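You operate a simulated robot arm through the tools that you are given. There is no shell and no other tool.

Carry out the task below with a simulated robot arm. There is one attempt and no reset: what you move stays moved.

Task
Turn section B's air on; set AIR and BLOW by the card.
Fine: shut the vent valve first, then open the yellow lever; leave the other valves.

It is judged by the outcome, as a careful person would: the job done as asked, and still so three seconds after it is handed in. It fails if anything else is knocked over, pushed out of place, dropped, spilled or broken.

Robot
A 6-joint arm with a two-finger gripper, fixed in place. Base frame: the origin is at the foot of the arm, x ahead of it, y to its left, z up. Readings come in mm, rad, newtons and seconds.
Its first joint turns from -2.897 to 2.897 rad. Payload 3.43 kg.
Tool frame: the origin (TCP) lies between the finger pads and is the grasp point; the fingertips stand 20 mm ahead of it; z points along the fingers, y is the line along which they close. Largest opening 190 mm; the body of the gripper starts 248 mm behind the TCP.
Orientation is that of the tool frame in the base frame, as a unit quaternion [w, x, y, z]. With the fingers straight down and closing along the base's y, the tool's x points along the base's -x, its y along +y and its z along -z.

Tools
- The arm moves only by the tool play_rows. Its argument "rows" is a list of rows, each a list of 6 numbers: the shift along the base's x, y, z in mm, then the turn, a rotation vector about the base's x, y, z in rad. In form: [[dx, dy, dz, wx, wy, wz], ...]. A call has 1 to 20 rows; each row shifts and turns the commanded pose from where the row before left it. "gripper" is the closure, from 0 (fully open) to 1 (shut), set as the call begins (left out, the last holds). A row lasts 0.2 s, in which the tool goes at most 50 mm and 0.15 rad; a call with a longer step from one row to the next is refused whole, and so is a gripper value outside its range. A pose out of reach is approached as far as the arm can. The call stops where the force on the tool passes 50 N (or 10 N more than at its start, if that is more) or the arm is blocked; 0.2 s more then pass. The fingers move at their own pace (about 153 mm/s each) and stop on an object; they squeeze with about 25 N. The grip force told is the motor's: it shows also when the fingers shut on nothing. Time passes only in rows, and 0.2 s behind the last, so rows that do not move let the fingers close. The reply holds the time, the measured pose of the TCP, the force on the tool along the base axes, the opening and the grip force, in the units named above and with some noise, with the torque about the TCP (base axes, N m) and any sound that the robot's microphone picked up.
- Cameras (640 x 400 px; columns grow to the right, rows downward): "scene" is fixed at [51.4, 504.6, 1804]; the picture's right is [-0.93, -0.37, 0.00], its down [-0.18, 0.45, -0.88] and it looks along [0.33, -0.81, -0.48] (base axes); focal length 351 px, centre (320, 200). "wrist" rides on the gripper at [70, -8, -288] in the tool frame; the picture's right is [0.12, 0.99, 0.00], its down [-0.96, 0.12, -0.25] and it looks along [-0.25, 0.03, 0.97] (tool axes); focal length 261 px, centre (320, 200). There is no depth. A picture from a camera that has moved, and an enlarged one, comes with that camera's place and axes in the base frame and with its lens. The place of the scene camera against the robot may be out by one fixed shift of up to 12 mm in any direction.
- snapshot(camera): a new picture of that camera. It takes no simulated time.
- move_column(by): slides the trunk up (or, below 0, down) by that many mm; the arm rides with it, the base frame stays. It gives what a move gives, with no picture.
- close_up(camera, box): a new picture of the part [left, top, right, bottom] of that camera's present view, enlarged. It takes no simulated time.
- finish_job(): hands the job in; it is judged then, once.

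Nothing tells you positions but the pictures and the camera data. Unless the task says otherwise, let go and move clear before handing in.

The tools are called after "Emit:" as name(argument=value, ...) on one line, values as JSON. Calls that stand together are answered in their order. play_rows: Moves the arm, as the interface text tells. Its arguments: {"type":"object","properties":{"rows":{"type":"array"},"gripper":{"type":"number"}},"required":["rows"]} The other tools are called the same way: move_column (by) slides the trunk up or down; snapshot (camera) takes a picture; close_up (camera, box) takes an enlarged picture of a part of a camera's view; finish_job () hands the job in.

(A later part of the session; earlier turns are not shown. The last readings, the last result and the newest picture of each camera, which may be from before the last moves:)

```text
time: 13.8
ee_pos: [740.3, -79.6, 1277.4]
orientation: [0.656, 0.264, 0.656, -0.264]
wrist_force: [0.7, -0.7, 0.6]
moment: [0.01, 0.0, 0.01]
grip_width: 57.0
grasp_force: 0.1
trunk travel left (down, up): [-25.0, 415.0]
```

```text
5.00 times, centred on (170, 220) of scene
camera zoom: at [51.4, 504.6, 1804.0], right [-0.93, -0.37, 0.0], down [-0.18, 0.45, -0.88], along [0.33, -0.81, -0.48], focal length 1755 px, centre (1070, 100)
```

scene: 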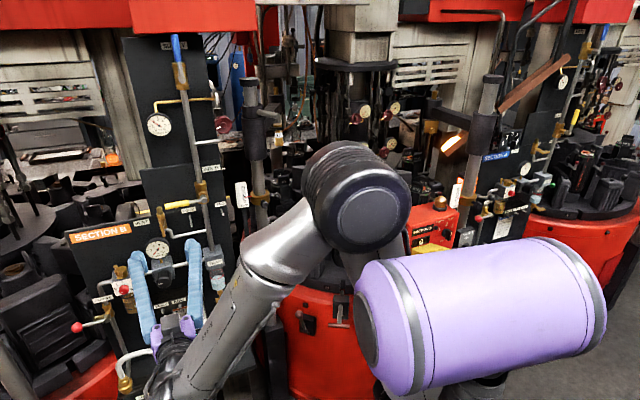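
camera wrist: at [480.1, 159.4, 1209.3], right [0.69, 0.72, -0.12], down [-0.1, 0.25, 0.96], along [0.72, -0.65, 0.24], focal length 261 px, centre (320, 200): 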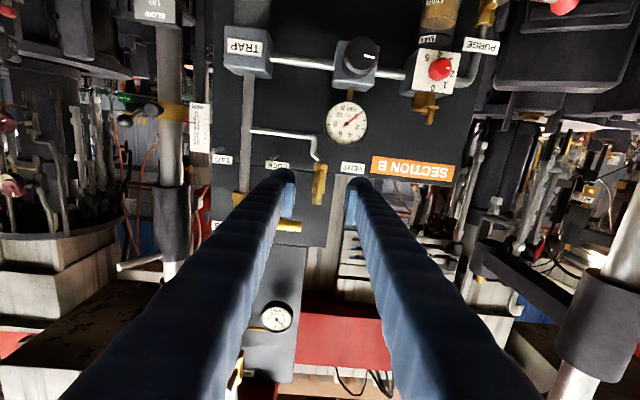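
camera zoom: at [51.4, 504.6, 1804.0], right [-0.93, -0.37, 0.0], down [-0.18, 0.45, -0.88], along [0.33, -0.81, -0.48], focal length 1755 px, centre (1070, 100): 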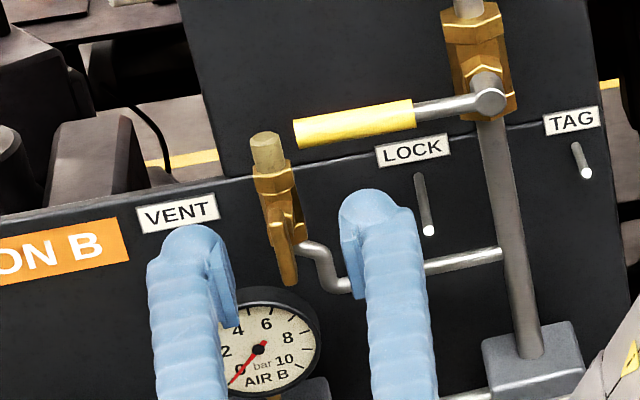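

The pads are either side of the T-bar. Closing on it gently now.

Emit:
play_rows(rows=[[0, 0, 0, 0, 0, 0], [0, 0, 0, 0, 0, 0], [0, 0, 0, 0, 0, 0]], gripper=1.0)

Emit:
close_up(camera="wrist", box=[260, 120, 400, 220])

```text
time: 14.7
ee_pos: [742.4, -78.4, 1278.0]
orientation: [0.655, 0.264, 0.657, -0.263]
wrist_force: [13.0, 4.8, 4.5]
moment: [0.06, 0.07, 0.05]
grip_width: 6.6
grasp_force: 40.3
trunk travel left (down, up): [-25.0, 415.0]
```

```text
4.00 times, centred on (330, 170) of wrist
camera zoom: at [527.5, 114.3, 1208.3], right [0.69, 0.72, -0.12], down [-0.1, 0.25, 0.96], along [0.72, -0.65, 0.24], focal length 1043 px, centre (280, 320)
```

zoom: 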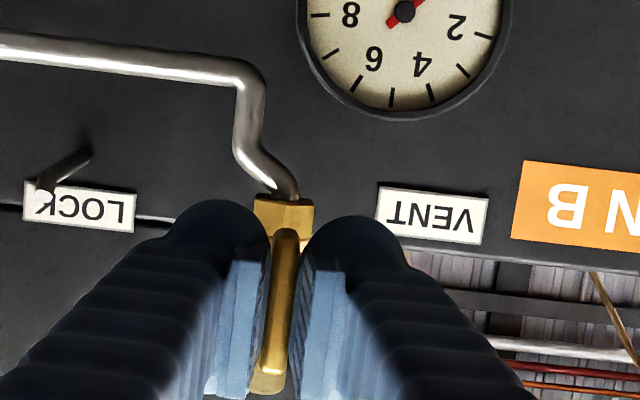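

I have the T-bar (6.6 mm grip). I relieve the small side force and start turning clockwise, first a little to feel for resistance.

Emit:
play_rows(rows=[[1.5, 1.2, 0, 0.0361, -0.0346, 0], [0, 0, 0, 0.0578, -0.0554, 0], [0, 0, 0, 0.0578, -0.0554, 0]])

Emit:
close_up(camera="wrist", box=[260, 120, 400, 220])

```text
time: 15.4
ee_pos: [742.8, -77.2, 1277.5]
orientation: [0.679, 0.332, 0.626, -0.193]
wrist_force: [1.6, 2.2, -1.1]
moment: [-0.48, -0.47, -0.13]
grip_width: 7.0
grasp_force: 40.6
trunk travel left (down, up): [-25.0, 415.0]
```

```text
4.00 times, centred on (330, 170) of wrist
camera zoom: at [538.0, 125.4, 1208.4], right [0.69, 0.72, 0.09], down [-0.24, 0.11, 0.97], along [0.68, -0.69, 0.24], focal length 1043 px, centre (280, 320)
```

zoom: 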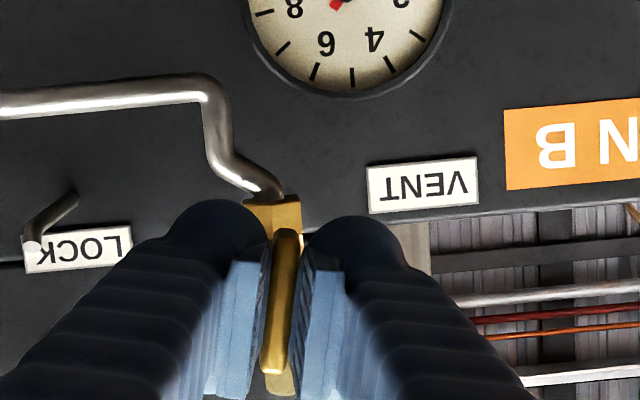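

The bar follows with little torque. Continuing the turn.

Emit:
play_rows(rows=[[0, 0, 0, 0.0722, -0.0692, 0], [0, 0, 0, 0.0722, -0.0692, 0], [0, 0, 0, 0.0722, -0.0692, 0], [0, 0, 0, 0.0722, -0.0692, 0], [0, 0, 0, 0.0722, -0.0692, 0]])

Emit:
close_up(camera="wrist", box=[260, 120, 400, 220])

Emit:
close_up(camera="scene", box=[120, 180, 220, 260])

```text
time: 16.4
ee_pos: [742.3, -78.7, 1279.4]
orientation: [0.69, 0.437, 0.57, -0.085]
wrist_force: [5.2, -2.6, -9.2]
moment: [-0.65, -0.68, -0.63]
grip_width: 7.3
grasp_force: 41.0
out of reach, approached as far as the arm can: row 4
trunk travel left (down, up): [-25.0, 415.0]
stopped in row 4: the force on the tool passed its limit at 65 N (the readings are from after the stop); the commanded pose is now the measured one
```

```text
4.00 times, centred on (330, 170) of wrist
camera zoom: at [554.6, 144.0, 1224.2], right [0.65, 0.64, 0.4], down [-0.43, -0.12, 0.89], along [0.63, -0.76, 0.2], focal length 1043 px, centre (280, 320)
```

zoom: 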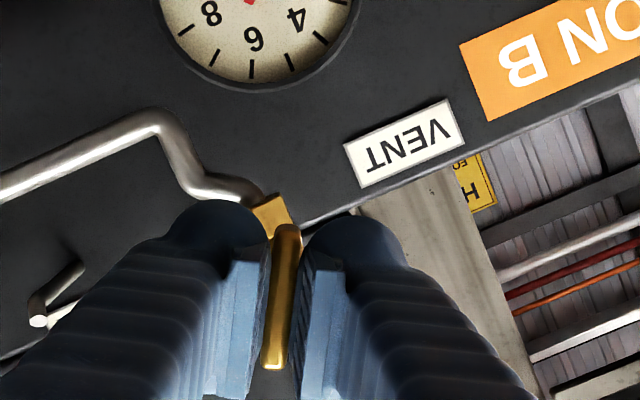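

```text
5.00 times, centred on (170, 220) of scene
camera zoom: at [51.4, 504.6, 1804.0], right [-0.93, -0.37, 0.0], down [-0.18, 0.45, -0.88], along [0.33, -0.81, -0.48], focal length 1755 px, centre (1070, 100)
```

zoom: 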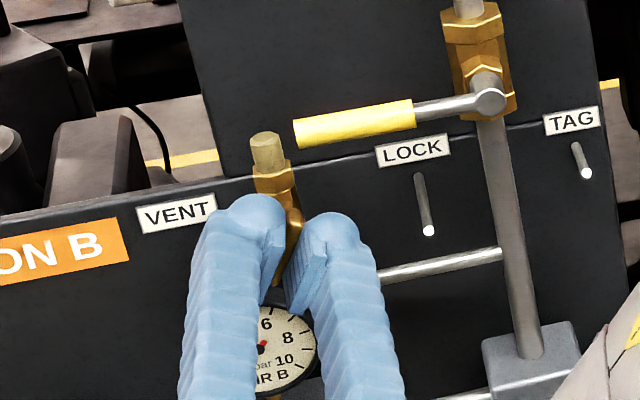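

The wrist reached its roll limit at about +30°, with the valve bar turned about 30° clockwise. I'll release, back off, and flip the tool 180° so I can regrip and finish the quarter turn from the other side of the roll range.

Emit:
play_rows(rows=[[0, 0, 0, 0, 0, 0], [0, 0, 0, 0, 0, 0], [-10, 9.6, 0, 0, 0, 0], [-18, 17.3, 0, -0.0221, -0.0231, 0.0127], [-18, 17.3, 0, 0, 0, 0]], gripper=0.78)

Emit:
close_up(camera="wrist", box=[260, 120, 400, 220])

```text
time: 17.6
ee_pos: [697.4, -30.8, 1292.0]
orientation: [0.702, 0.427, 0.564, -0.081]
wrist_force: [-0.1, -0.7, 1.0]
moment: [-0.03, 0.0, -0.02]
grip_width: 41.7
grasp_force: 0.0
out of reach, approached as far as the arm can: row 4
trunk travel left (down, up): [-25.0, 415.0]
```

```text
4.00 times, centred on (330, 170) of wrist
camera zoom: at [507.9, 188.2, 1227.7], right [0.63, 0.66, 0.4], down [-0.45, -0.11, 0.89], along [0.63, -0.74, 0.23], focal length 1043 px, centre (280, 320)
```

zoom: 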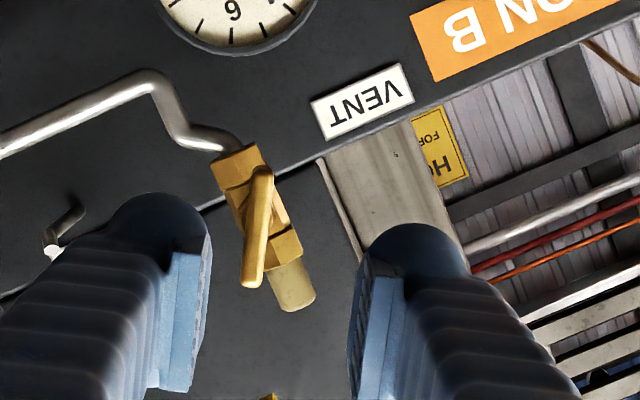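

Bar is turned about a third of the way. Now rolling the tool back 180° in free space.

Emit:
play_rows(rows=[[0, 0, 0, -0.0946, 0.0907, 0], [0, 0, 0, -0.0946, 0.0907, 0], [0, 0, 0, -0.0946, 0.0907, 0], [0, 0, 0, -0.0946, 0.0907, 0], [0, 0, 0, -0.0946, 0.0907, 0], [0, 0, 0, -0.0946, 0.0907, 0], [0, 0, 0, -0.0946, 0.0907, 0], [0, 0, 0, -0.0946, 0.0907, 0], [0, 0, 0, -0.0946, 0.0907, 0], [0, 0, 0, -0.0946, 0.0907, 0], [0, 0, 0, -0.0946, 0.0907, 0], [0, 0, 0, -0.0946, 0.0907, 0]])

Emit:
snapshot(camera="wrist")

Emit:
snapshot(camera="scene")

```text
time: 20.2
ee_pos: [698.0, -31.9, 1290.7]
orientation: [0.439, -0.098, 0.701, -0.554]
wrist_force: [0.5, -0.4, 0.5]
moment: [0.01, -0.01, 0.01]
grip_width: 41.8
grasp_force: 0.0
trunk travel left (down, up): [-25.0, 415.0]
```

```text
taken
camera wrist: at [443.3, 119.8, 1263.5], right [0.27, 0.29, -0.92], down [0.43, 0.81, 0.39], along [0.86, -0.5, 0.1], focal length 261 px, centre (320, 200)
```

wrist: 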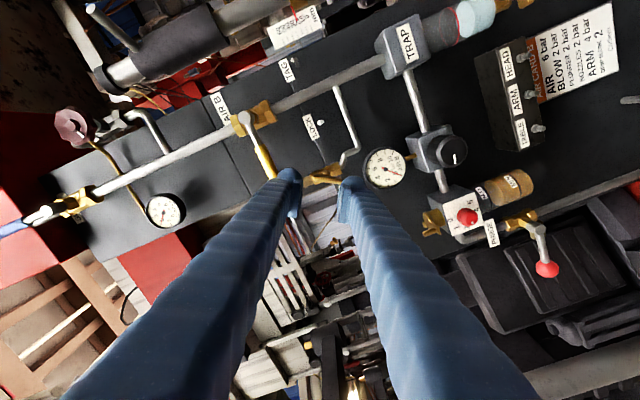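

```text
taken
```

scene: 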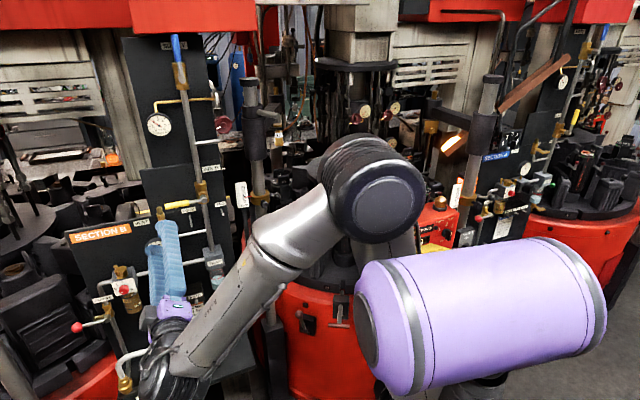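

Rolling works fine in this direction. Finishing the flip.

Emit:
play_rows(rows=[[0, 0, 0, -0.0946, 0.0907, 0], [0, 0, 0, -0.0946, 0.0907, 0], [0, 0, 0, -0.0946, 0.0907, 0], [0, 0, 0, -0.0946, 0.0907, 0], [0, 0, 0, -0.0946, 0.0907, 0], [0, 0, 0, -0.0946, 0.0907, 0], [0, 0, 0, -0.0946, 0.0907, 0], [0, 0, 0, -0.0946, 0.0907, 0], [0, 0, 0, -0.0946, 0.0907, 0], [0, 0, 0, -0.0946, 0.0907, 0], [0, 0, 0, -0.0946, 0.0907, 0], [0, 0, 0, -0.0946, 0.0907, 0]])

Emit:
snapshot(camera="wrist")

Emit:
close_up(camera="wrist", box=[260, 120, 400, 220])

```text
time: 22.8
ee_pos: [697.5, -31.1, 1292.1]
orientation: [0.084, 0.565, -0.428, 0.701]
wrist_force: [-0.1, 0.3, 0.2]
moment: [0.02, 0.05, 0.01]
grip_width: 41.6
grasp_force: 0.0
trunk travel left (down, up): [-25.0, 415.0]
```

```text
taken
camera wrist: at [469.9, 146.9, 1358.1], right [-0.64, -0.66, -0.4], down [0.09, 0.45, -0.89], along [0.77, -0.6, -0.23], focal length 261 px, centre (320, 200)
```

wrist: 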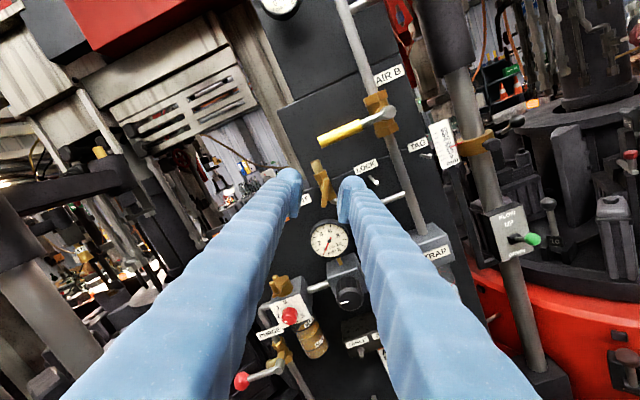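

```text
4.00 times, centred on (330, 170) of wrist
camera zoom: at [469.9, 146.9, 1358.1], right [-0.64, -0.66, -0.4], down [0.09, 0.45, -0.89], along [0.77, -0.6, -0.23], focal length 1043 px, centre (280, 320)
```

zoom: 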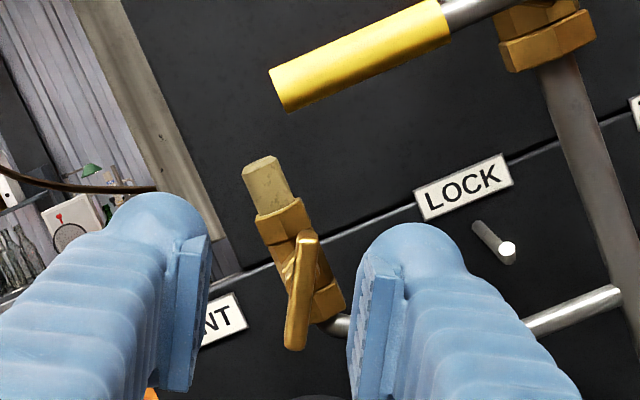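

The flipped tool is aligned with the T-bar; my estimate of its centre agrees with this view to under 1 mm. I centre and advance to regrip.

Emit:
play_rows(rows=[[-2.3, -2.3, -13.4, 0, 0, 0], [11.7, -11.3, 0, 0, 0, 0], [11.7, -11.3, 0, 0, 0, 0], [11.7, -11.3, 0, 0, 0, 0], [11.7, -11.3, 0, 0, 0, 0]])

Emit:
close_up(camera="wrist", box=[260, 120, 400, 220])

```text
time: 24.0
ee_pos: [740.6, -78.2, 1276.0]
orientation: [0.083, 0.564, -0.428, 0.701]
wrist_force: [0.4, 0.3, 0.8]
moment: [-0.02, 0.04, -0.01]
grip_width: 41.6
grasp_force: 0.1
trunk travel left (down, up): [-25.0, 415.0]
```

```text
4.00 times, centred on (330, 170) of wrist
camera zoom: at [513.1, 99.8, 1343.6], right [-0.64, -0.66, -0.4], down [0.09, 0.45, -0.89], along [0.77, -0.6, -0.23], focal length 1043 px, centre (280, 320)
```

zoom: 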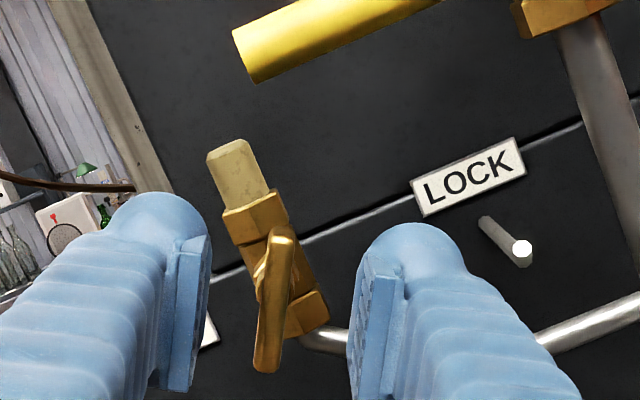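

Pads straddle the bar again. Close and check.

Emit:
play_rows(rows=[[0, 0, 0, 0, 0, 0], [0, 0, 0, 0, 0, 0]], gripper=1.0)

```text
time: 24.6
ee_pos: [742.6, -78.1, 1278.0]
orientation: [0.083, 0.564, -0.428, 0.702]
wrist_force: [10.2, 3.3, 10.6]
moment: [0.07, 0.03, 0.14]
grip_width: 7.0
grasp_force: 40.9
trunk travel left (down, up): [-25.0, 415.0]
```

Gripped. Continuing clockwise toward the quarter turn.

Emit:
play_rows(rows=[[1.5, 0.6, 1.8, 0.0361, -0.0346, 0], [0, 0, 0, 0.0722, -0.0692, 0], [0, 0, 0, 0.0722, -0.0692, 0], [0, 0, 0, 0.0722, -0.0692, 0], [0, 0, 0, 0.0722, -0.0692, 0]])

Emit:
close_up(camera="wrist", box=[260, 120, 400, 220])

```text
time: 25.8
ee_pos: [741.9, -79.0, 1278.7]
orientation: [-0.076, 0.456, -0.543, 0.701]
wrist_force: [-21.8, 12.5, -23.5]
moment: [-0.02, 0.01, -0.36]
grip_width: 7.2
grasp_force: 40.7
trunk travel left (down, up): [-25.0, 415.0]
```

```text
4.00 times, centred on (330, 170) of wrist
camera zoom: at [496.1, 81.7, 1326.7], right [-0.45, -0.47, -0.76], down [0.33, 0.7, -0.63], along [0.83, -0.53, -0.17], focal length 1043 px, centre (280, 320)
```

zoom: 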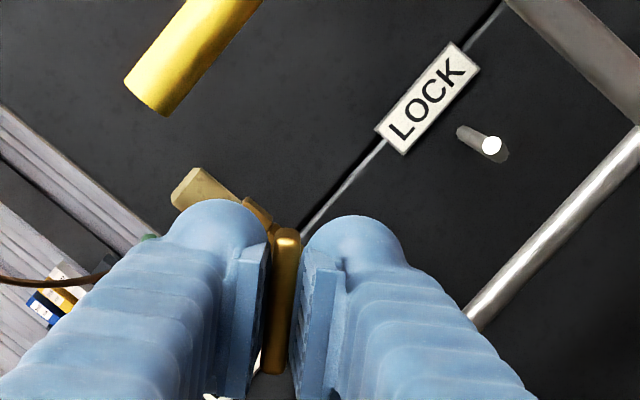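

About 56° turned so far, with some side force building; I ease the position slightly and continue.

Emit:
play_rows(rows=[[-1, 0.8, -1.2, 0, 0, 0], [0, 0, 0, 0.0722, -0.0692, 0], [0, 0, 0, 0.0722, -0.0692, 0], [0, 0, 0, 0.0722, -0.0692, 0]])

Emit:
close_up(camera="wrist", box=[260, 120, 400, 220])

Emit:
close_up(camera="scene", box=[120, 180, 220, 260])

```text
time: 26.8
ee_pos: [741.1, -79.4, 1278.0]
orientation: [-0.181, 0.369, -0.606, 0.682]
wrist_force: [-10.0, 1.3, -15.5]
moment: [-0.07, -0.02, -0.7]
grip_width: 7.0
grasp_force: 40.7
trunk travel left (down, up): [-25.0, 415.0]
```

```text
4.00 times, centred on (330, 170) of wrist
camera zoom: at [488.0, 73.3, 1308.1], right [-0.28, -0.28, -0.92], down [0.44, 0.81, -0.38], along [0.86, -0.51, -0.1], focal length 1043 px, centre (280, 320)
```

zoom: 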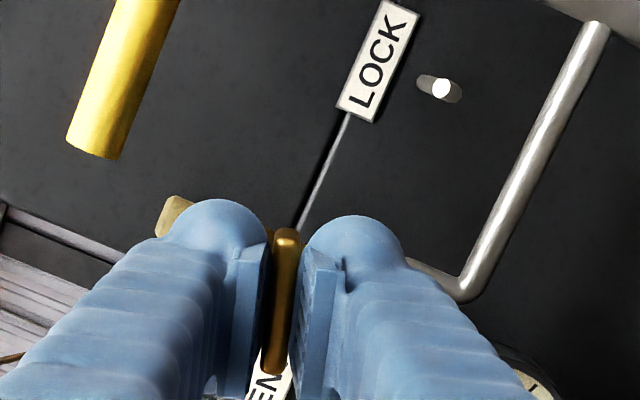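

```text
5.00 times, centred on (170, 220) of scene
camera zoom: at [51.4, 504.6, 1804.0], right [-0.93, -0.37, 0.0], down [-0.18, 0.45, -0.88], along [0.33, -0.81, -0.48], focal length 1755 px, centre (1070, 100)
```

zoom: 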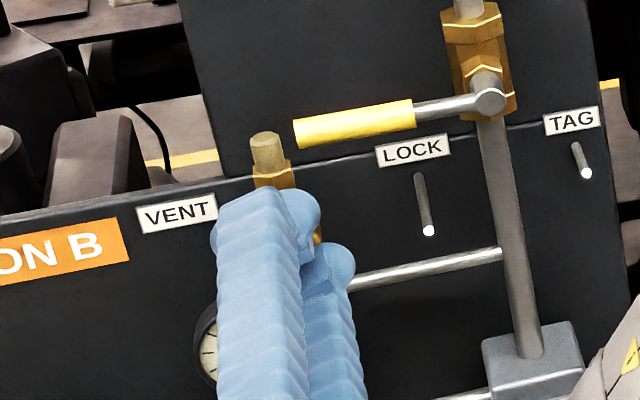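

About 73° turned. Finishing the last part until it stops.

Emit:
play_rows(rows=[[-0.7, 0, -1, 0, 0, 0], [0, 0, 0, 0.0722, -0.0692, 0], [0, 0, 0, 0.0722, -0.0692, 0], [0, 0, 0, 0.0722, -0.0692, 0]])

Emit:
close_up(camera="wrist", box=[260, 120, 400, 220])

```text
time: 27.8
ee_pos: [742.3, -78.4, 1278.0]
orientation: [0.281, -0.275, 0.653, -0.647]
wrist_force: [6.0, -6.4, 1.6]
moment: [-0.39, 0.38, -0.15]
grip_width: 6.9
grasp_force: 41.1
trunk travel left (down, up): [-25.0, 415.0]
```

```text
4.00 times, centred on (330, 170) of wrist
camera zoom: at [483.8, 68.9, 1287.0], right [-0.08, -0.08, -0.99], down [0.49, 0.87, -0.1], along [0.87, -0.49, -0.03], focal length 1043 px, centre (280, 320)
```

zoom: 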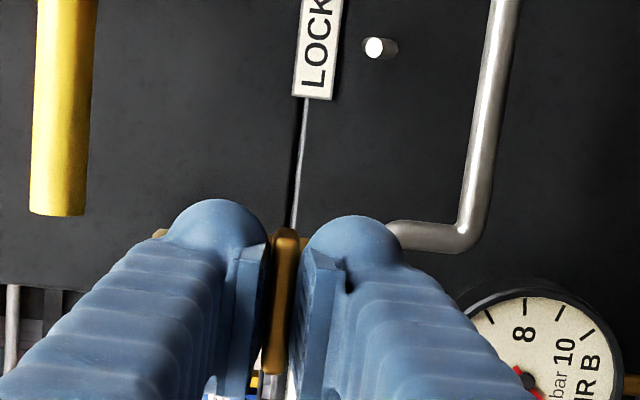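

The resisting torque rose right at 90°, so the vent has hit its closed stop. Releasing and backing off to check.

Emit:
play_rows(rows=[[0, 0, 0, 0, 0, 0], [0, 0, 0, 0, 0, 0], [-12, 11.5, 0, 0, 0, 0], [-18, 17.3, 0, 0, 0, 0], [-18, 17.3, 0, 0, 0, 0]], gripper=0.78)

Emit:
snapshot(camera="wrist")

Emit:
close_up(camera="scene", box=[120, 180, 220, 260])

Emit:
close_up(camera="wrist", box=[220, 80, 380, 200])

```text
time: 29.0
ee_pos: [692.8, -31.5, 1276.4]
orientation: [0.281, -0.276, 0.654, -0.646]
wrist_force: [-0.2, 0.3, 0.1]
moment: [0.0, -0.03, 0.01]
grip_width: 42.0
grasp_force: 0.1
trunk travel left (down, up): [-25.0, 415.0]
```

```text
taken
camera wrist: at [435.1, 115.8, 1286.8], right [-0.08, -0.08, -0.99], down [0.49, 0.87, -0.1], along [0.87, -0.49, -0.03], focal length 261 px, centre (320, 200)
```

wrist: 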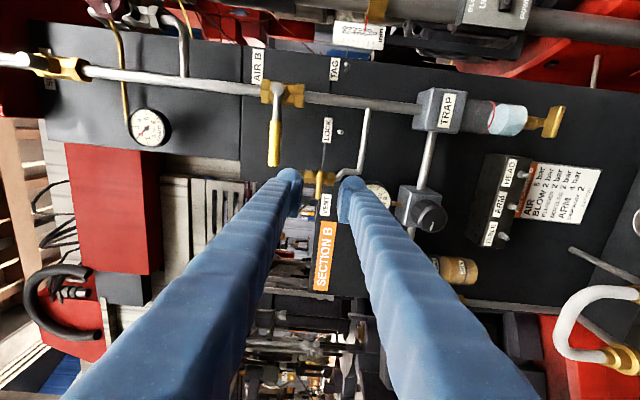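

```text
5.00 times, centred on (170, 220) of scene
camera zoom: at [51.4, 504.6, 1804.0], right [-0.93, -0.37, 0.0], down [-0.18, 0.45, -0.88], along [0.33, -0.81, -0.48], focal length 1755 px, centre (1070, 100)
```

zoom: 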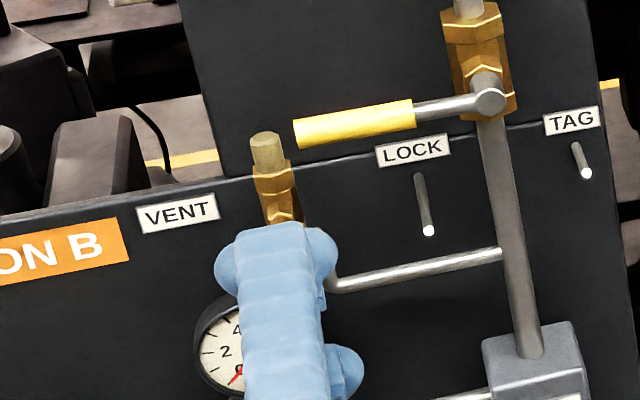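

```text
3.33 times, centred on (300, 140) of wrist
camera zoom: at [435.1, 115.8, 1286.8], right [-0.08, -0.08, -0.99], down [0.49, 0.87, -0.1], along [0.87, -0.49, -0.03], focal length 869 px, centre (387, 400)
```

zoom: 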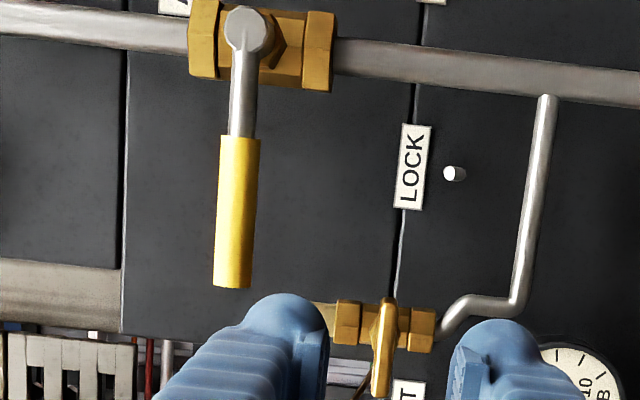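

The vent handle is now crosswise to its body: shut. Next the yellow lever: pivot near (660,-163,1343), pointing left; the LOCK peg sits in its downward path, so I'll swing it up. Moving in front of its yellow grip.

Emit:
play_rows(rows=[[-9.8, -12.7, 22.4, 0, 0, 0], [-9.8, -12.7, 22.4, 0, 0, 0], [-9.8, -12.7, 22.4, 0, 0, 0]])

Emit:
close_up(camera="wrist", box=[220, 80, 380, 200])

Emit:
close_up(camera="scene", box=[120, 160, 240, 260])

```text
time: 29.8
ee_pos: [663.9, -68.7, 1345.1]
orientation: [0.28, -0.276, 0.653, -0.647]
wrist_force: [-0.1, 0.5, -0.2]
moment: [0.0, -0.02, -0.06]
grip_width: 41.8
grasp_force: 0.1
trunk travel left (down, up): [-25.0, 415.0]
```

```text
3.33 times, centred on (300, 140) of wrist
camera zoom: at [405.9, 78.0, 1355.6], right [-0.08, -0.08, -0.99], down [0.49, 0.87, -0.1], along [0.87, -0.49, -0.03], focal length 869 px, centre (387, 400)
```

zoom: 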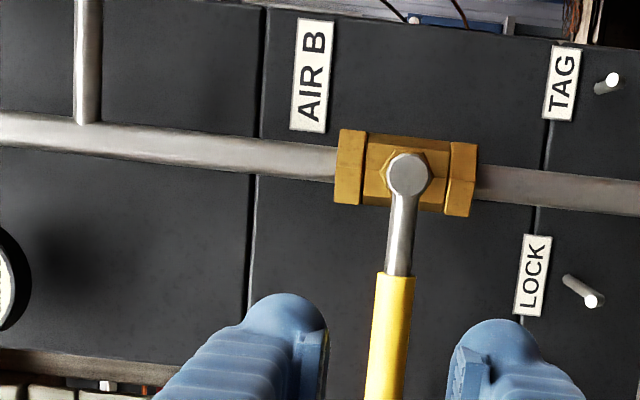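

```text
4.00 times, centred on (180, 210) of scene
camera zoom: at [51.4, 504.6, 1804.0], right [-0.93, -0.37, 0.0], down [-0.18, 0.45, -0.88], along [0.33, -0.81, -0.48], focal length 1404 px, centre (880, 160)
```

zoom: 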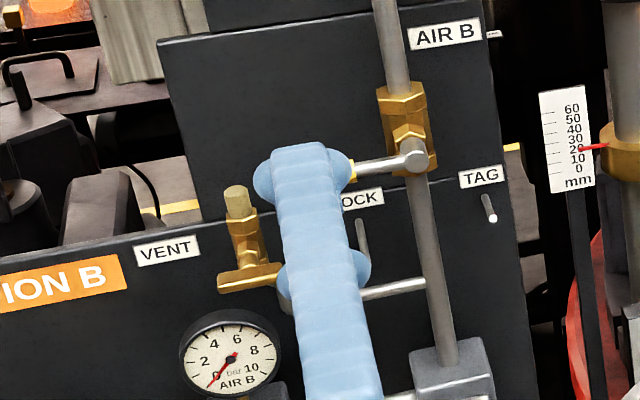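

The vent bar shows horizontal in the scene view. The yellow lever is centred between the fingers; advancing to straddle it.

Emit:
play_rows(rows=[[12.7, -12.1, 0, 0, 0, 0], [12.7, -12.1, 0, 0, 0, 0], [12.7, -12.1, 0, 0, 0, 0], [12.7, -12.1, 0, 0, 0, 0]])

Emit:
play_rows(rows=[[0, 0, 0, 0, 0, 0], [0, 0, 0, 0, 0, 0]], gripper=0.875)

Emit:
snapshot(camera="wrist")

Emit:
close_up(camera="scene", box=[120, 160, 240, 260])

```text
time: 30.8
ee_pos: [716.7, -117.2, 1344.1]
orientation: [0.28, -0.275, 0.653, -0.647]
wrist_force: [1.0, 0.7, -0.7]
moment: [0.03, 0.01, 0.0]
grip_width: 41.8
grasp_force: 0.1
trunk travel left (down, up): [-25.0, 415.0]
```

```text
time: 31.4
ee_pos: [716.8, -117.3, 1343.4]
orientation: [0.281, -0.275, 0.653, -0.647]
wrist_force: [0.5, 0.5, 0.1]
moment: [0.0, 0.02, 0.0]
grip_width: 23.9
grasp_force: 0.0
trunk travel left (down, up): [-25.0, 415.0]
```

```text
taken
camera wrist: at [458.3, 29.4, 1353.6], right [-0.08, -0.08, -0.99], down [0.49, 0.87, -0.1], along [0.87, -0.49, -0.03], focal length 261 px, centre (320, 200)
```

wrist: 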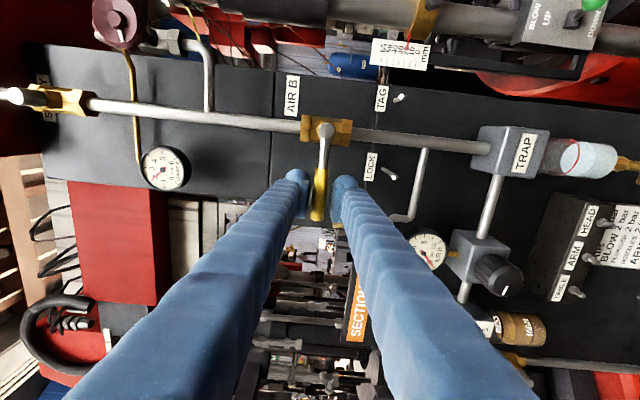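

```text
4.00 times, centred on (180, 210) of scene
camera zoom: at [51.4, 504.6, 1804.0], right [-0.93, -0.37, 0.0], down [-0.18, 0.45, -0.88], along [0.33, -0.81, -0.48], focal length 1404 px, centre (880, 160)
```

zoom: 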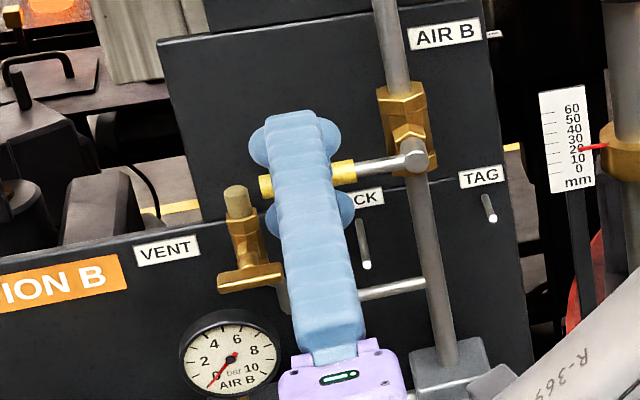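

The lever is loosely caged by the fingers. Now swinging it upward along its arc, the first third with a check.

Emit:
play_rows(rows=[[-0.25, -0.26, 7.25, 0.0722, -0.0692, 0], [-0.75, -0.78, 7.18, 0.0722, -0.0692, 0], [-1.25, -1.3, 7.03, 0.0722, -0.0692, 0], [-1.72, -1.79, 6.82, 0.0722, -0.0692, 0], [-2.19, -2.28, 6.53, 0.0722, -0.0692, 0]])

Emit:
close_up(camera="scene", box=[120, 160, 240, 260])

Emit:
close_up(camera="wrist", box=[220, 80, 420, 240])

```text
time: 32.6
ee_pos: [708.6, -124.3, 1379.8]
orientation: [0.433, -0.105, 0.7, -0.558]
wrist_force: [-0.2, 0.3, -2.7]
moment: [-0.04, 0.03, -0.01]
grip_width: 25.0
grasp_force: 1.2
trunk travel left (down, up): [-25.0, 415.0]
```

```text
4.00 times, centred on (180, 210) of scene
camera zoom: at [51.4, 504.6, 1804.0], right [-0.93, -0.37, 0.0], down [-0.18, 0.45, -0.88], along [0.33, -0.81, -0.48], focal length 1404 px, centre (880, 160)
```

zoom: 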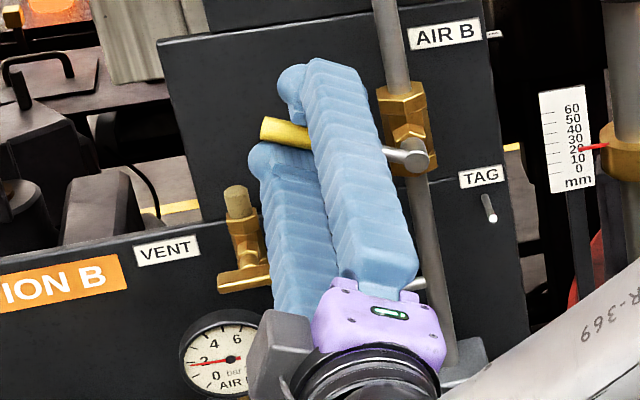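

```text
2.50 times, centred on (320, 160) of wrist
camera zoom: at [453.9, 26.2, 1354.5], right [0.26, 0.28, -0.92], down [0.44, 0.82, 0.37], along [0.86, -0.5, 0.09], focal length 652 px, centre (320, 300)
```

zoom: 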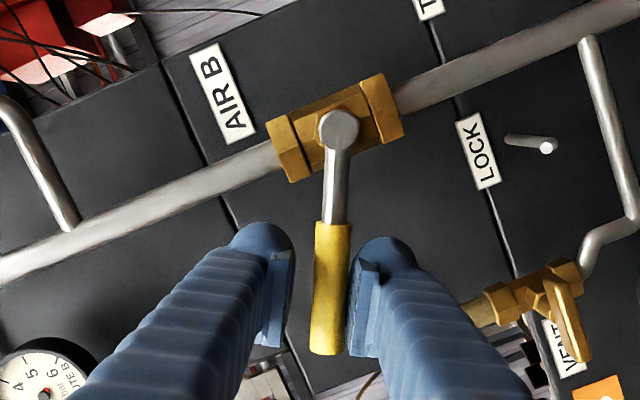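

The lever turns easily and the AIR B gauge is already rising. Continuing the swing.

Emit:
play_rows(rows=[[-2.63, -2.74, 6.19, 0.0722, -0.0692, 0], [-3.04, -3.17, 5.78, 0.0722, -0.0692, 0], [-3.42, -3.57, 5.31, 0.0722, -0.0692, 0], [-3.77, -3.94, 4.78, 0.0722, -0.0692, 0], [-4.08, -4.26, 4.23, 0.0722, -0.0692, 0], [-4.36, -4.54, 3.61, 0.0722, -0.0692, 0]])

Emit:
close_up(camera="wrist", box=[220, 80, 420, 240])

```text
time: 34.0
ee_pos: [687.5, -147.5, 1409.8]
orientation: [0.58, 0.106, 0.7, -0.404]
wrist_force: [0.7, 0.1, -0.6]
moment: [-0.03, -0.02, -0.02]
grip_width: 24.4
grasp_force: 0.2
trunk travel left (down, up): [-25.0, 415.0]
```

```text
2.50 times, centred on (320, 160) of wrist
camera zoom: at [450.6, 22.3, 1351.0], right [0.58, 0.61, -0.55], down [0.19, 0.55, 0.81], along [0.8, -0.57, 0.21], focal length 652 px, centre (320, 300)
```

zoom: 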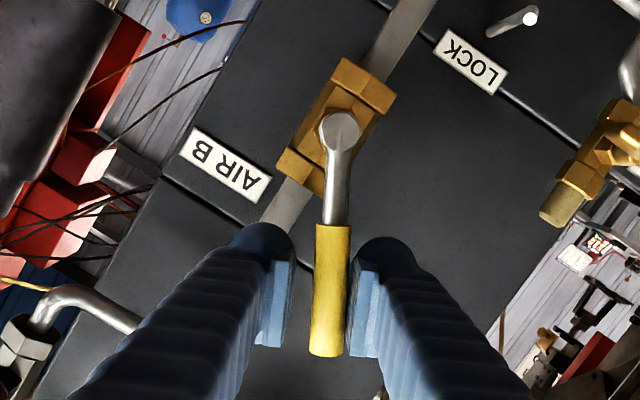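

Nearly there. Completing the last part to vertical.

Emit:
play_rows(rows=[[-4.58, -4.78, 2.96, 0.0722, -0.0692, 0], [-4.77, -4.97, 2.29, 0.0722, -0.0692, 0], [-4.9, -5.11, 1.58, 0.0722, -0.0692, 0], [-4.99, -5.2, 0.88, 0.0722, -0.0692, 0], [-4.0, -4.2, 0.15, 0.0505, -0.0484, 0]])

Emit:
close_up(camera="wrist", box=[220, 80, 420, 240])

Emit:
close_up(camera="scene", box=[120, 160, 240, 260])

```text
time: 35.2
ee_pos: [663.6, -169.7, 1417.3]
orientation: [0.659, 0.265, 0.655, -0.259]
wrist_force: [0.4, 1.5, 0.1]
moment: [0.01, 0.06, 0.0]
grip_width: 24.6
grasp_force: 0.9
trunk travel left (down, up): [-25.0, 415.0]
```

```text
2.50 times, centred on (320, 160) of wrist
camera zoom: at [449.1, 21.1, 1346.6], right [0.68, 0.72, -0.11], down [-0.11, 0.25, 0.96], along [0.72, -0.65, 0.25], focal length 652 px, centre (320, 300)
```

zoom: 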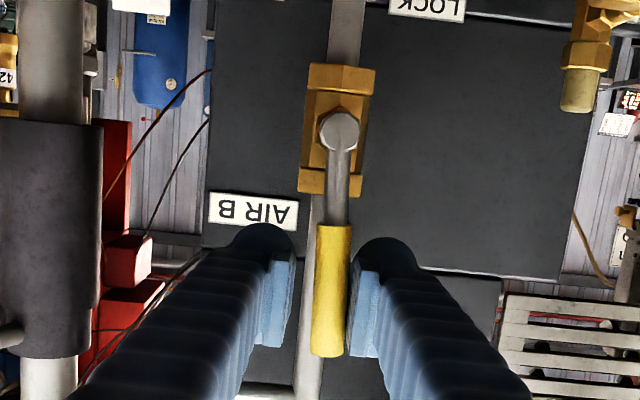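

```text
4.00 times, centred on (180, 210) of scene
camera zoom: at [51.4, 504.6, 1804.0], right [-0.93, -0.37, 0.0], down [-0.18, 0.45, -0.88], along [0.33, -0.81, -0.48], focal length 1404 px, centre (880, 160)
```

zoom: 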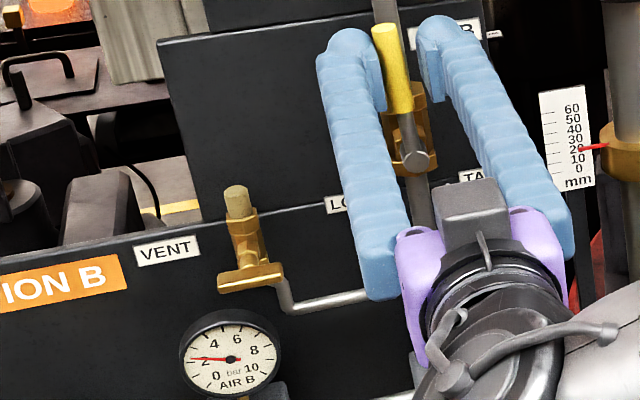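

The lever is a few degrees short of vertical. Nudging a little further until I feel its stop.

Emit:
play_rows(rows=[[-2.1, -2.2, -0.1, 0.0253, -0.0242, 0], [-2.1, -2.2, -0.2, 0.0253, -0.0242, 0]])

Emit:
close_up(camera="wrist", box=[220, 80, 420, 240])

```text
time: 35.8
ee_pos: [660.7, -174.2, 1416.4]
orientation: [0.668, 0.287, 0.645, -0.235]
wrist_force: [3.6, 3.6, 0.9]
moment: [-0.06, 0.06, 0.02]
grip_width: 27.1
grasp_force: 3.2
trunk travel left (down, up): [-25.0, 415.0]
```

```text
2.50 times, centred on (320, 160) of wrist
camera zoom: at [448.6, 20.8, 1345.7], right [0.69, 0.73, -0.04], down [-0.15, 0.2, 0.97], along [0.71, -0.66, 0.25], focal length 652 px, centre (320, 300)
```

zoom: 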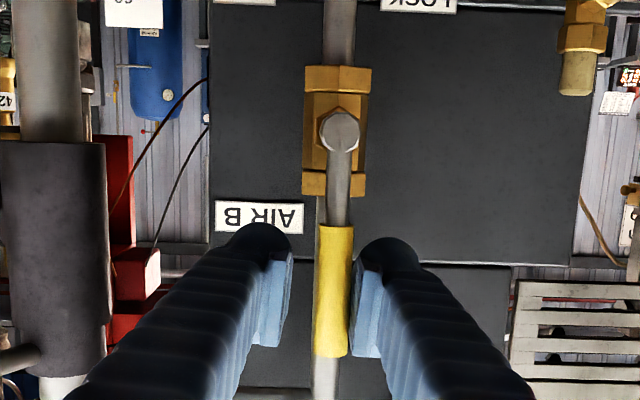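

Lever is now parallel to the pipe and resistance is rising. One more small nudge to confirm the stop.

Emit:
play_rows(rows=[[-1.4, -1.45, 0, 0, 0, 0]])

Emit:
close_up(camera="wrist", box=[220, 80, 420, 240])

Emit:
close_up(camera="scene", box=[120, 160, 240, 260])

Emit:
close_up(camera="scene", box=[340, 90, 420, 170])

```text
time: 36.2
ee_pos: [659.5, -175.0, 1416.5]
orientation: [0.667, 0.288, 0.645, -0.237]
wrist_force: [8.1, 4.6, 2.5]
moment: [0.0, 0.14, 0.03]
grip_width: 29.4
grasp_force: 4.8
trunk travel left (down, up): [-25.0, 415.0]
```

```text
2.50 times, centred on (320, 160) of wrist
camera zoom: at [447.5, 19.8, 1345.7], right [0.69, 0.73, -0.04], down [-0.15, 0.2, 0.97], along [0.71, -0.66, 0.25], focal length 652 px, centre (320, 300)
```

zoom: 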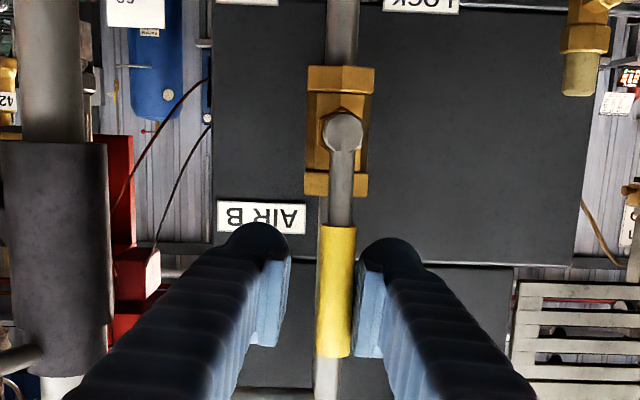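

```text
4.00 times, centred on (180, 210) of scene
camera zoom: at [51.4, 504.6, 1804.0], right [-0.93, -0.37, 0.0], down [-0.18, 0.45, -0.88], along [0.33, -0.81, -0.48], focal length 1404 px, centre (880, 160)
```

zoom: 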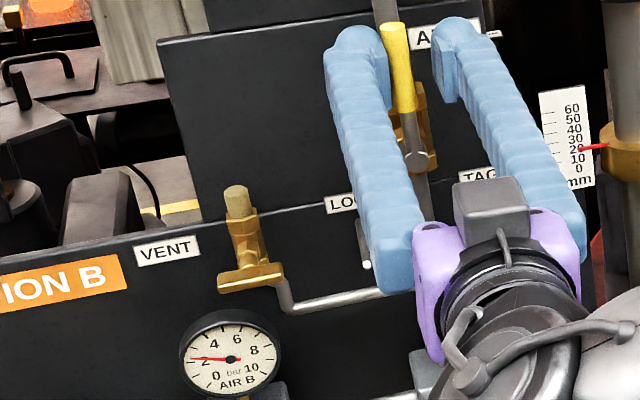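

```text
5.00 times, centred on (380, 130) of scene
camera zoom: at [51.4, 504.6, 1804.0], right [-0.93, -0.37, 0.0], down [-0.18, 0.45, -0.88], along [0.33, -0.81, -0.48], focal length 1755 px, centre (20, 550)
```

zoom: 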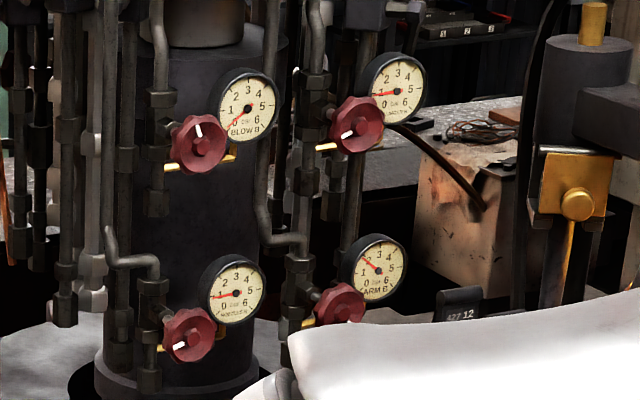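

The lever is firmly at its open stop and air is flowing (AIR B reads about 2 bar, BLOW reads 0). I release, back straight off, and head for the AIR regulator knob.

Emit:
play_rows(rows=[[1.4, 1.4, 0, 0, 0, 0], [0, 0, 0, 0, 0, 0], [-14.5, 13.8, 0, 0, 0, 0], [-14.5, 13.8, 0, 0, 0, 0], [-14.5, 13.8, 0, 0, 0, 0]], gripper=0.75)

Emit:
close_up(camera="scene", box=[120, 160, 240, 280])

Emit:
snapshot(camera="wrist")

```text
time: 37.4
ee_pos: [615.8, -135.3, 1417.3]
orientation: [0.667, 0.288, 0.645, -0.236]
wrist_force: [-0.1, 0.0, -0.7]
moment: [0.0, 0.01, 0.01]
grip_width: 47.7
grasp_force: 0.1
trunk travel left (down, up): [-25.0, 415.0]
```

```text
3.33 times, centred on (180, 220) of scene
camera zoom: at [51.4, 504.6, 1804.0], right [-0.93, -0.37, 0.0], down [-0.18, 0.45, -0.88], along [0.33, -0.81, -0.48], focal length 1170 px, centre (787, 133)
```

zoom: 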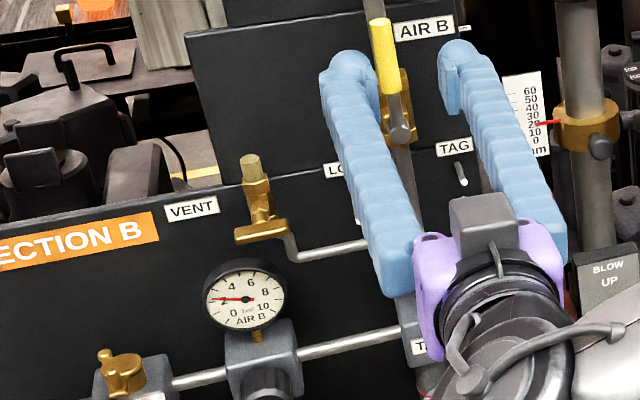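

```text
taken
camera wrist: at [404.3, 60.4, 1346.4], right [0.69, 0.72, -0.04], down [-0.15, 0.2, 0.97], along [0.71, -0.66, 0.25], focal length 261 px, centre (320, 200)
```

wrist: 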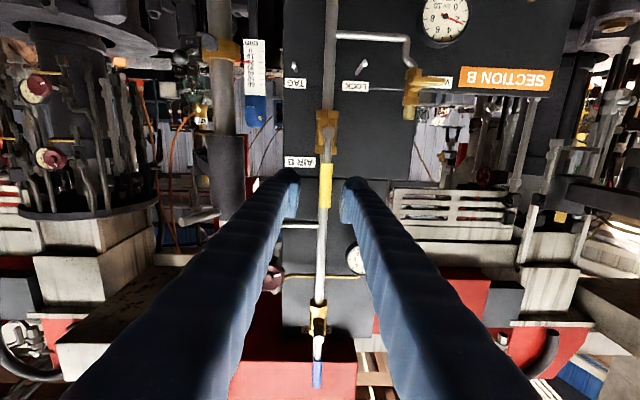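

Lever upright, vent crosswise, gauge at 2 bar. Moving down in front of the AIR knob (about (767,-61,1110)) and rolling the tool for good turning range.

Emit:
play_rows(rows=[[8.05, 10.6, -25.65, -0.1004, 0.0962, 0], [8.05, 10.6, -25.65, -0.1004, 0.0962, 0], [8.05, 10.6, -25.65, -0.1004, 0.0962, 0], [8.05, 10.6, -25.65, -0.1004, 0.0962, 0], [8.05, 10.6, -25.65, -0.1004, 0.0962, 0], [8.05, 10.6, -25.65, -0.1004, 0.0962, 0], [8.05, 10.6, -25.65, -0.1004, 0.0962, 0], [8.05, 10.6, -25.65, -0.1004, 0.0962, 0], [8.05, 10.6, -25.65, -0.1004, 0.0962, 0], [8.05, 10.6, -25.65, -0.1004, 0.0962, 0], [8.05, 10.6, -25.65, -0.1004, 0.0962, 0], [8.05, 10.6, -25.65, -0.1004, 0.0962, 0]], gripper=0.68)

Emit:
snapshot(camera="wrist")

Emit:
snapshot(camera="scene")

```text
time: 40.0
ee_pos: [715.5, -7.5, 1111.1]
orientation: [-0.271, 0.284, -0.649, 0.651]
wrist_force: [-0.4, -0.7, 0.2]
moment: [0.03, 0.03, 0.08]
grip_width: 60.7
grasp_force: 0.1
trunk travel left (down, up): [-25.0, 415.0]
```

```text
taken
camera wrist: at [456.6, 139.9, 1123.4], right [-0.1, -0.1, -0.99], down [0.48, 0.86, -0.13], along [0.87, -0.49, -0.04], focal length 261 px, centre (320, 200)
```

wrist: 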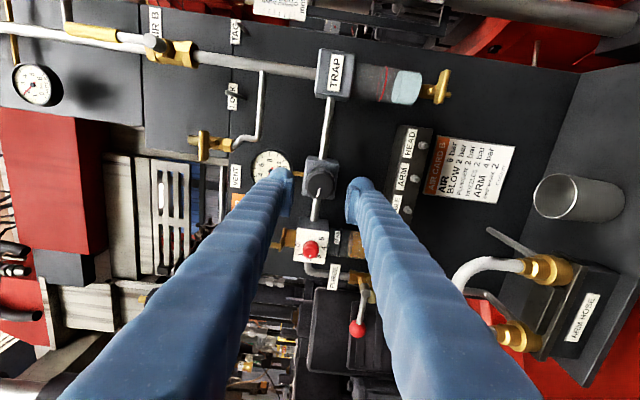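

```text
taken
```

scene: 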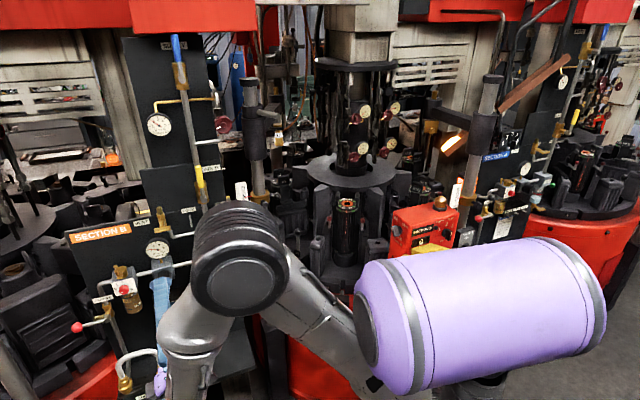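

Emit:
close_up(camera="wrist", box=[220, 120, 400, 250])

Emit:
close_up(camera="scene", box=[120, 220, 200, 300])

```text
3.08 times, centred on (310, 185) of wrist
camera zoom: at [456.6, 139.9, 1123.4], right [-0.1, -0.1, -0.99], down [0.48, 0.86, -0.13], along [0.87, -0.49, -0.04], focal length 802 px, centre (351, 246)
```

zoom: 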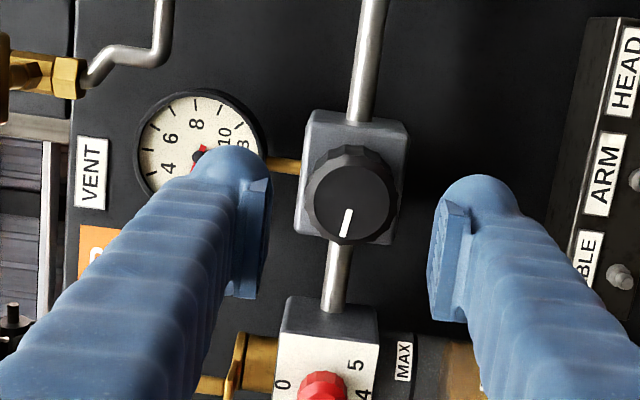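

```text
5.00 times, centred on (160, 260) of scene
camera zoom: at [51.4, 504.6, 1804.0], right [-0.93, -0.37, 0.0], down [-0.18, 0.45, -0.88], along [0.33, -0.81, -0.48], focal length 1755 px, centre (1120, -100)
```

zoom: 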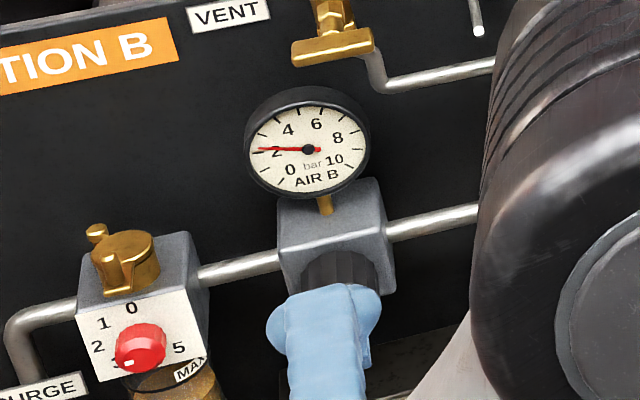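

The knob is centred between the fingers (42 mm wide). Advancing so the tips cover about 16 mm of it.

Emit:
play_rows(rows=[[12.4, -12.3, 0, 0, 0, 0], [12.4, -12.3, 0, 0, 0, 0], [12.4, -12.3, 0, 0, 0, 0], [12.4, -12.3, 0, 0, 0, 0]])

Emit:
close_up(camera="wrist", box=[220, 120, 400, 250])

Emit:
close_up(camera="scene", box=[120, 220, 200, 300])

```text
time: 41.0
ee_pos: [763.9, -57.3, 1110.0]
orientation: [-0.272, 0.285, -0.649, 0.651]
wrist_force: [-0.5, 0.8, 0.2]
moment: [-0.02, -0.01, -0.02]
grip_width: 60.7
grasp_force: 0.1
trunk travel left (down, up): [-25.0, 415.0]
```

```text
3.08 times, centred on (310, 185) of wrist
camera zoom: at [506.7, 90.4, 1121.8], right [-0.1, -0.1, -0.99], down [0.48, 0.87, -0.13], along [0.87, -0.49, -0.04], focal length 802 px, centre (351, 246)
```

zoom: 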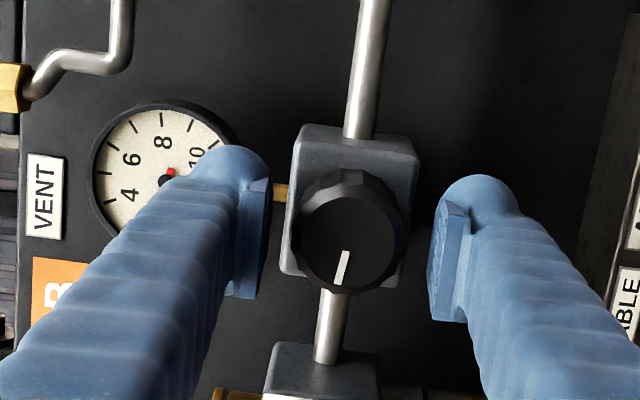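

```text
5.00 times, centred on (160, 260) of scene
camera zoom: at [51.4, 504.6, 1804.0], right [-0.93, -0.37, 0.0], down [-0.18, 0.45, -0.88], along [0.33, -0.81, -0.48], focal length 1755 px, centre (1120, -100)
```

zoom: 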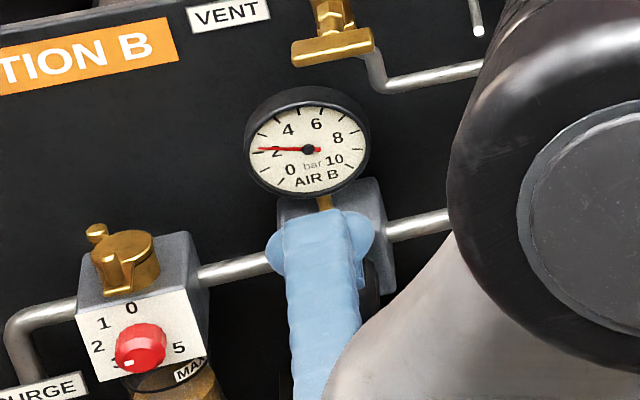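

Well aligned. Closing on the knob.

Emit:
play_rows(rows=[[0, 0, 0, 0, 0, 0], [0, 0, 0, 0, 0, 0]], gripper=1.0)

Emit:
close_up(camera="wrist", box=[220, 120, 400, 250])

```text
time: 41.6
ee_pos: [764.5, -57.7, 1112.3]
orientation: [-0.272, 0.285, -0.649, 0.651]
wrist_force: [2.0, 1.9, 8.1]
moment: [-0.05, -0.07, 0.14]
grip_width: 40.3
grasp_force: 45.4
trunk travel left (down, up): [-25.0, 415.0]
```

```text
3.08 times, centred on (310, 185) of wrist
camera zoom: at [506.5, 90.4, 1122.3], right [-0.1, -0.1, -0.99], down [0.48, 0.87, -0.13], along [0.87, -0.49, -0.04], focal length 802 px, centre (351, 246)
```

zoom: 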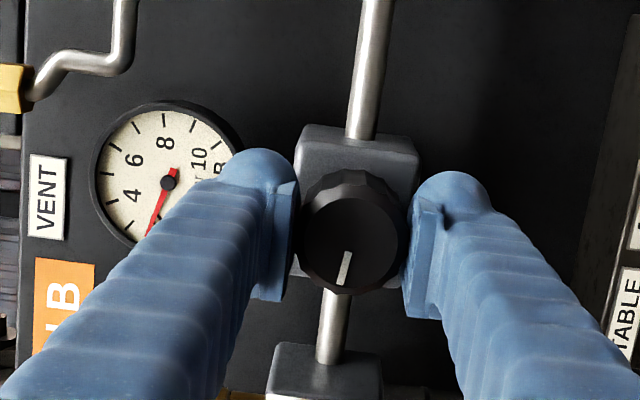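

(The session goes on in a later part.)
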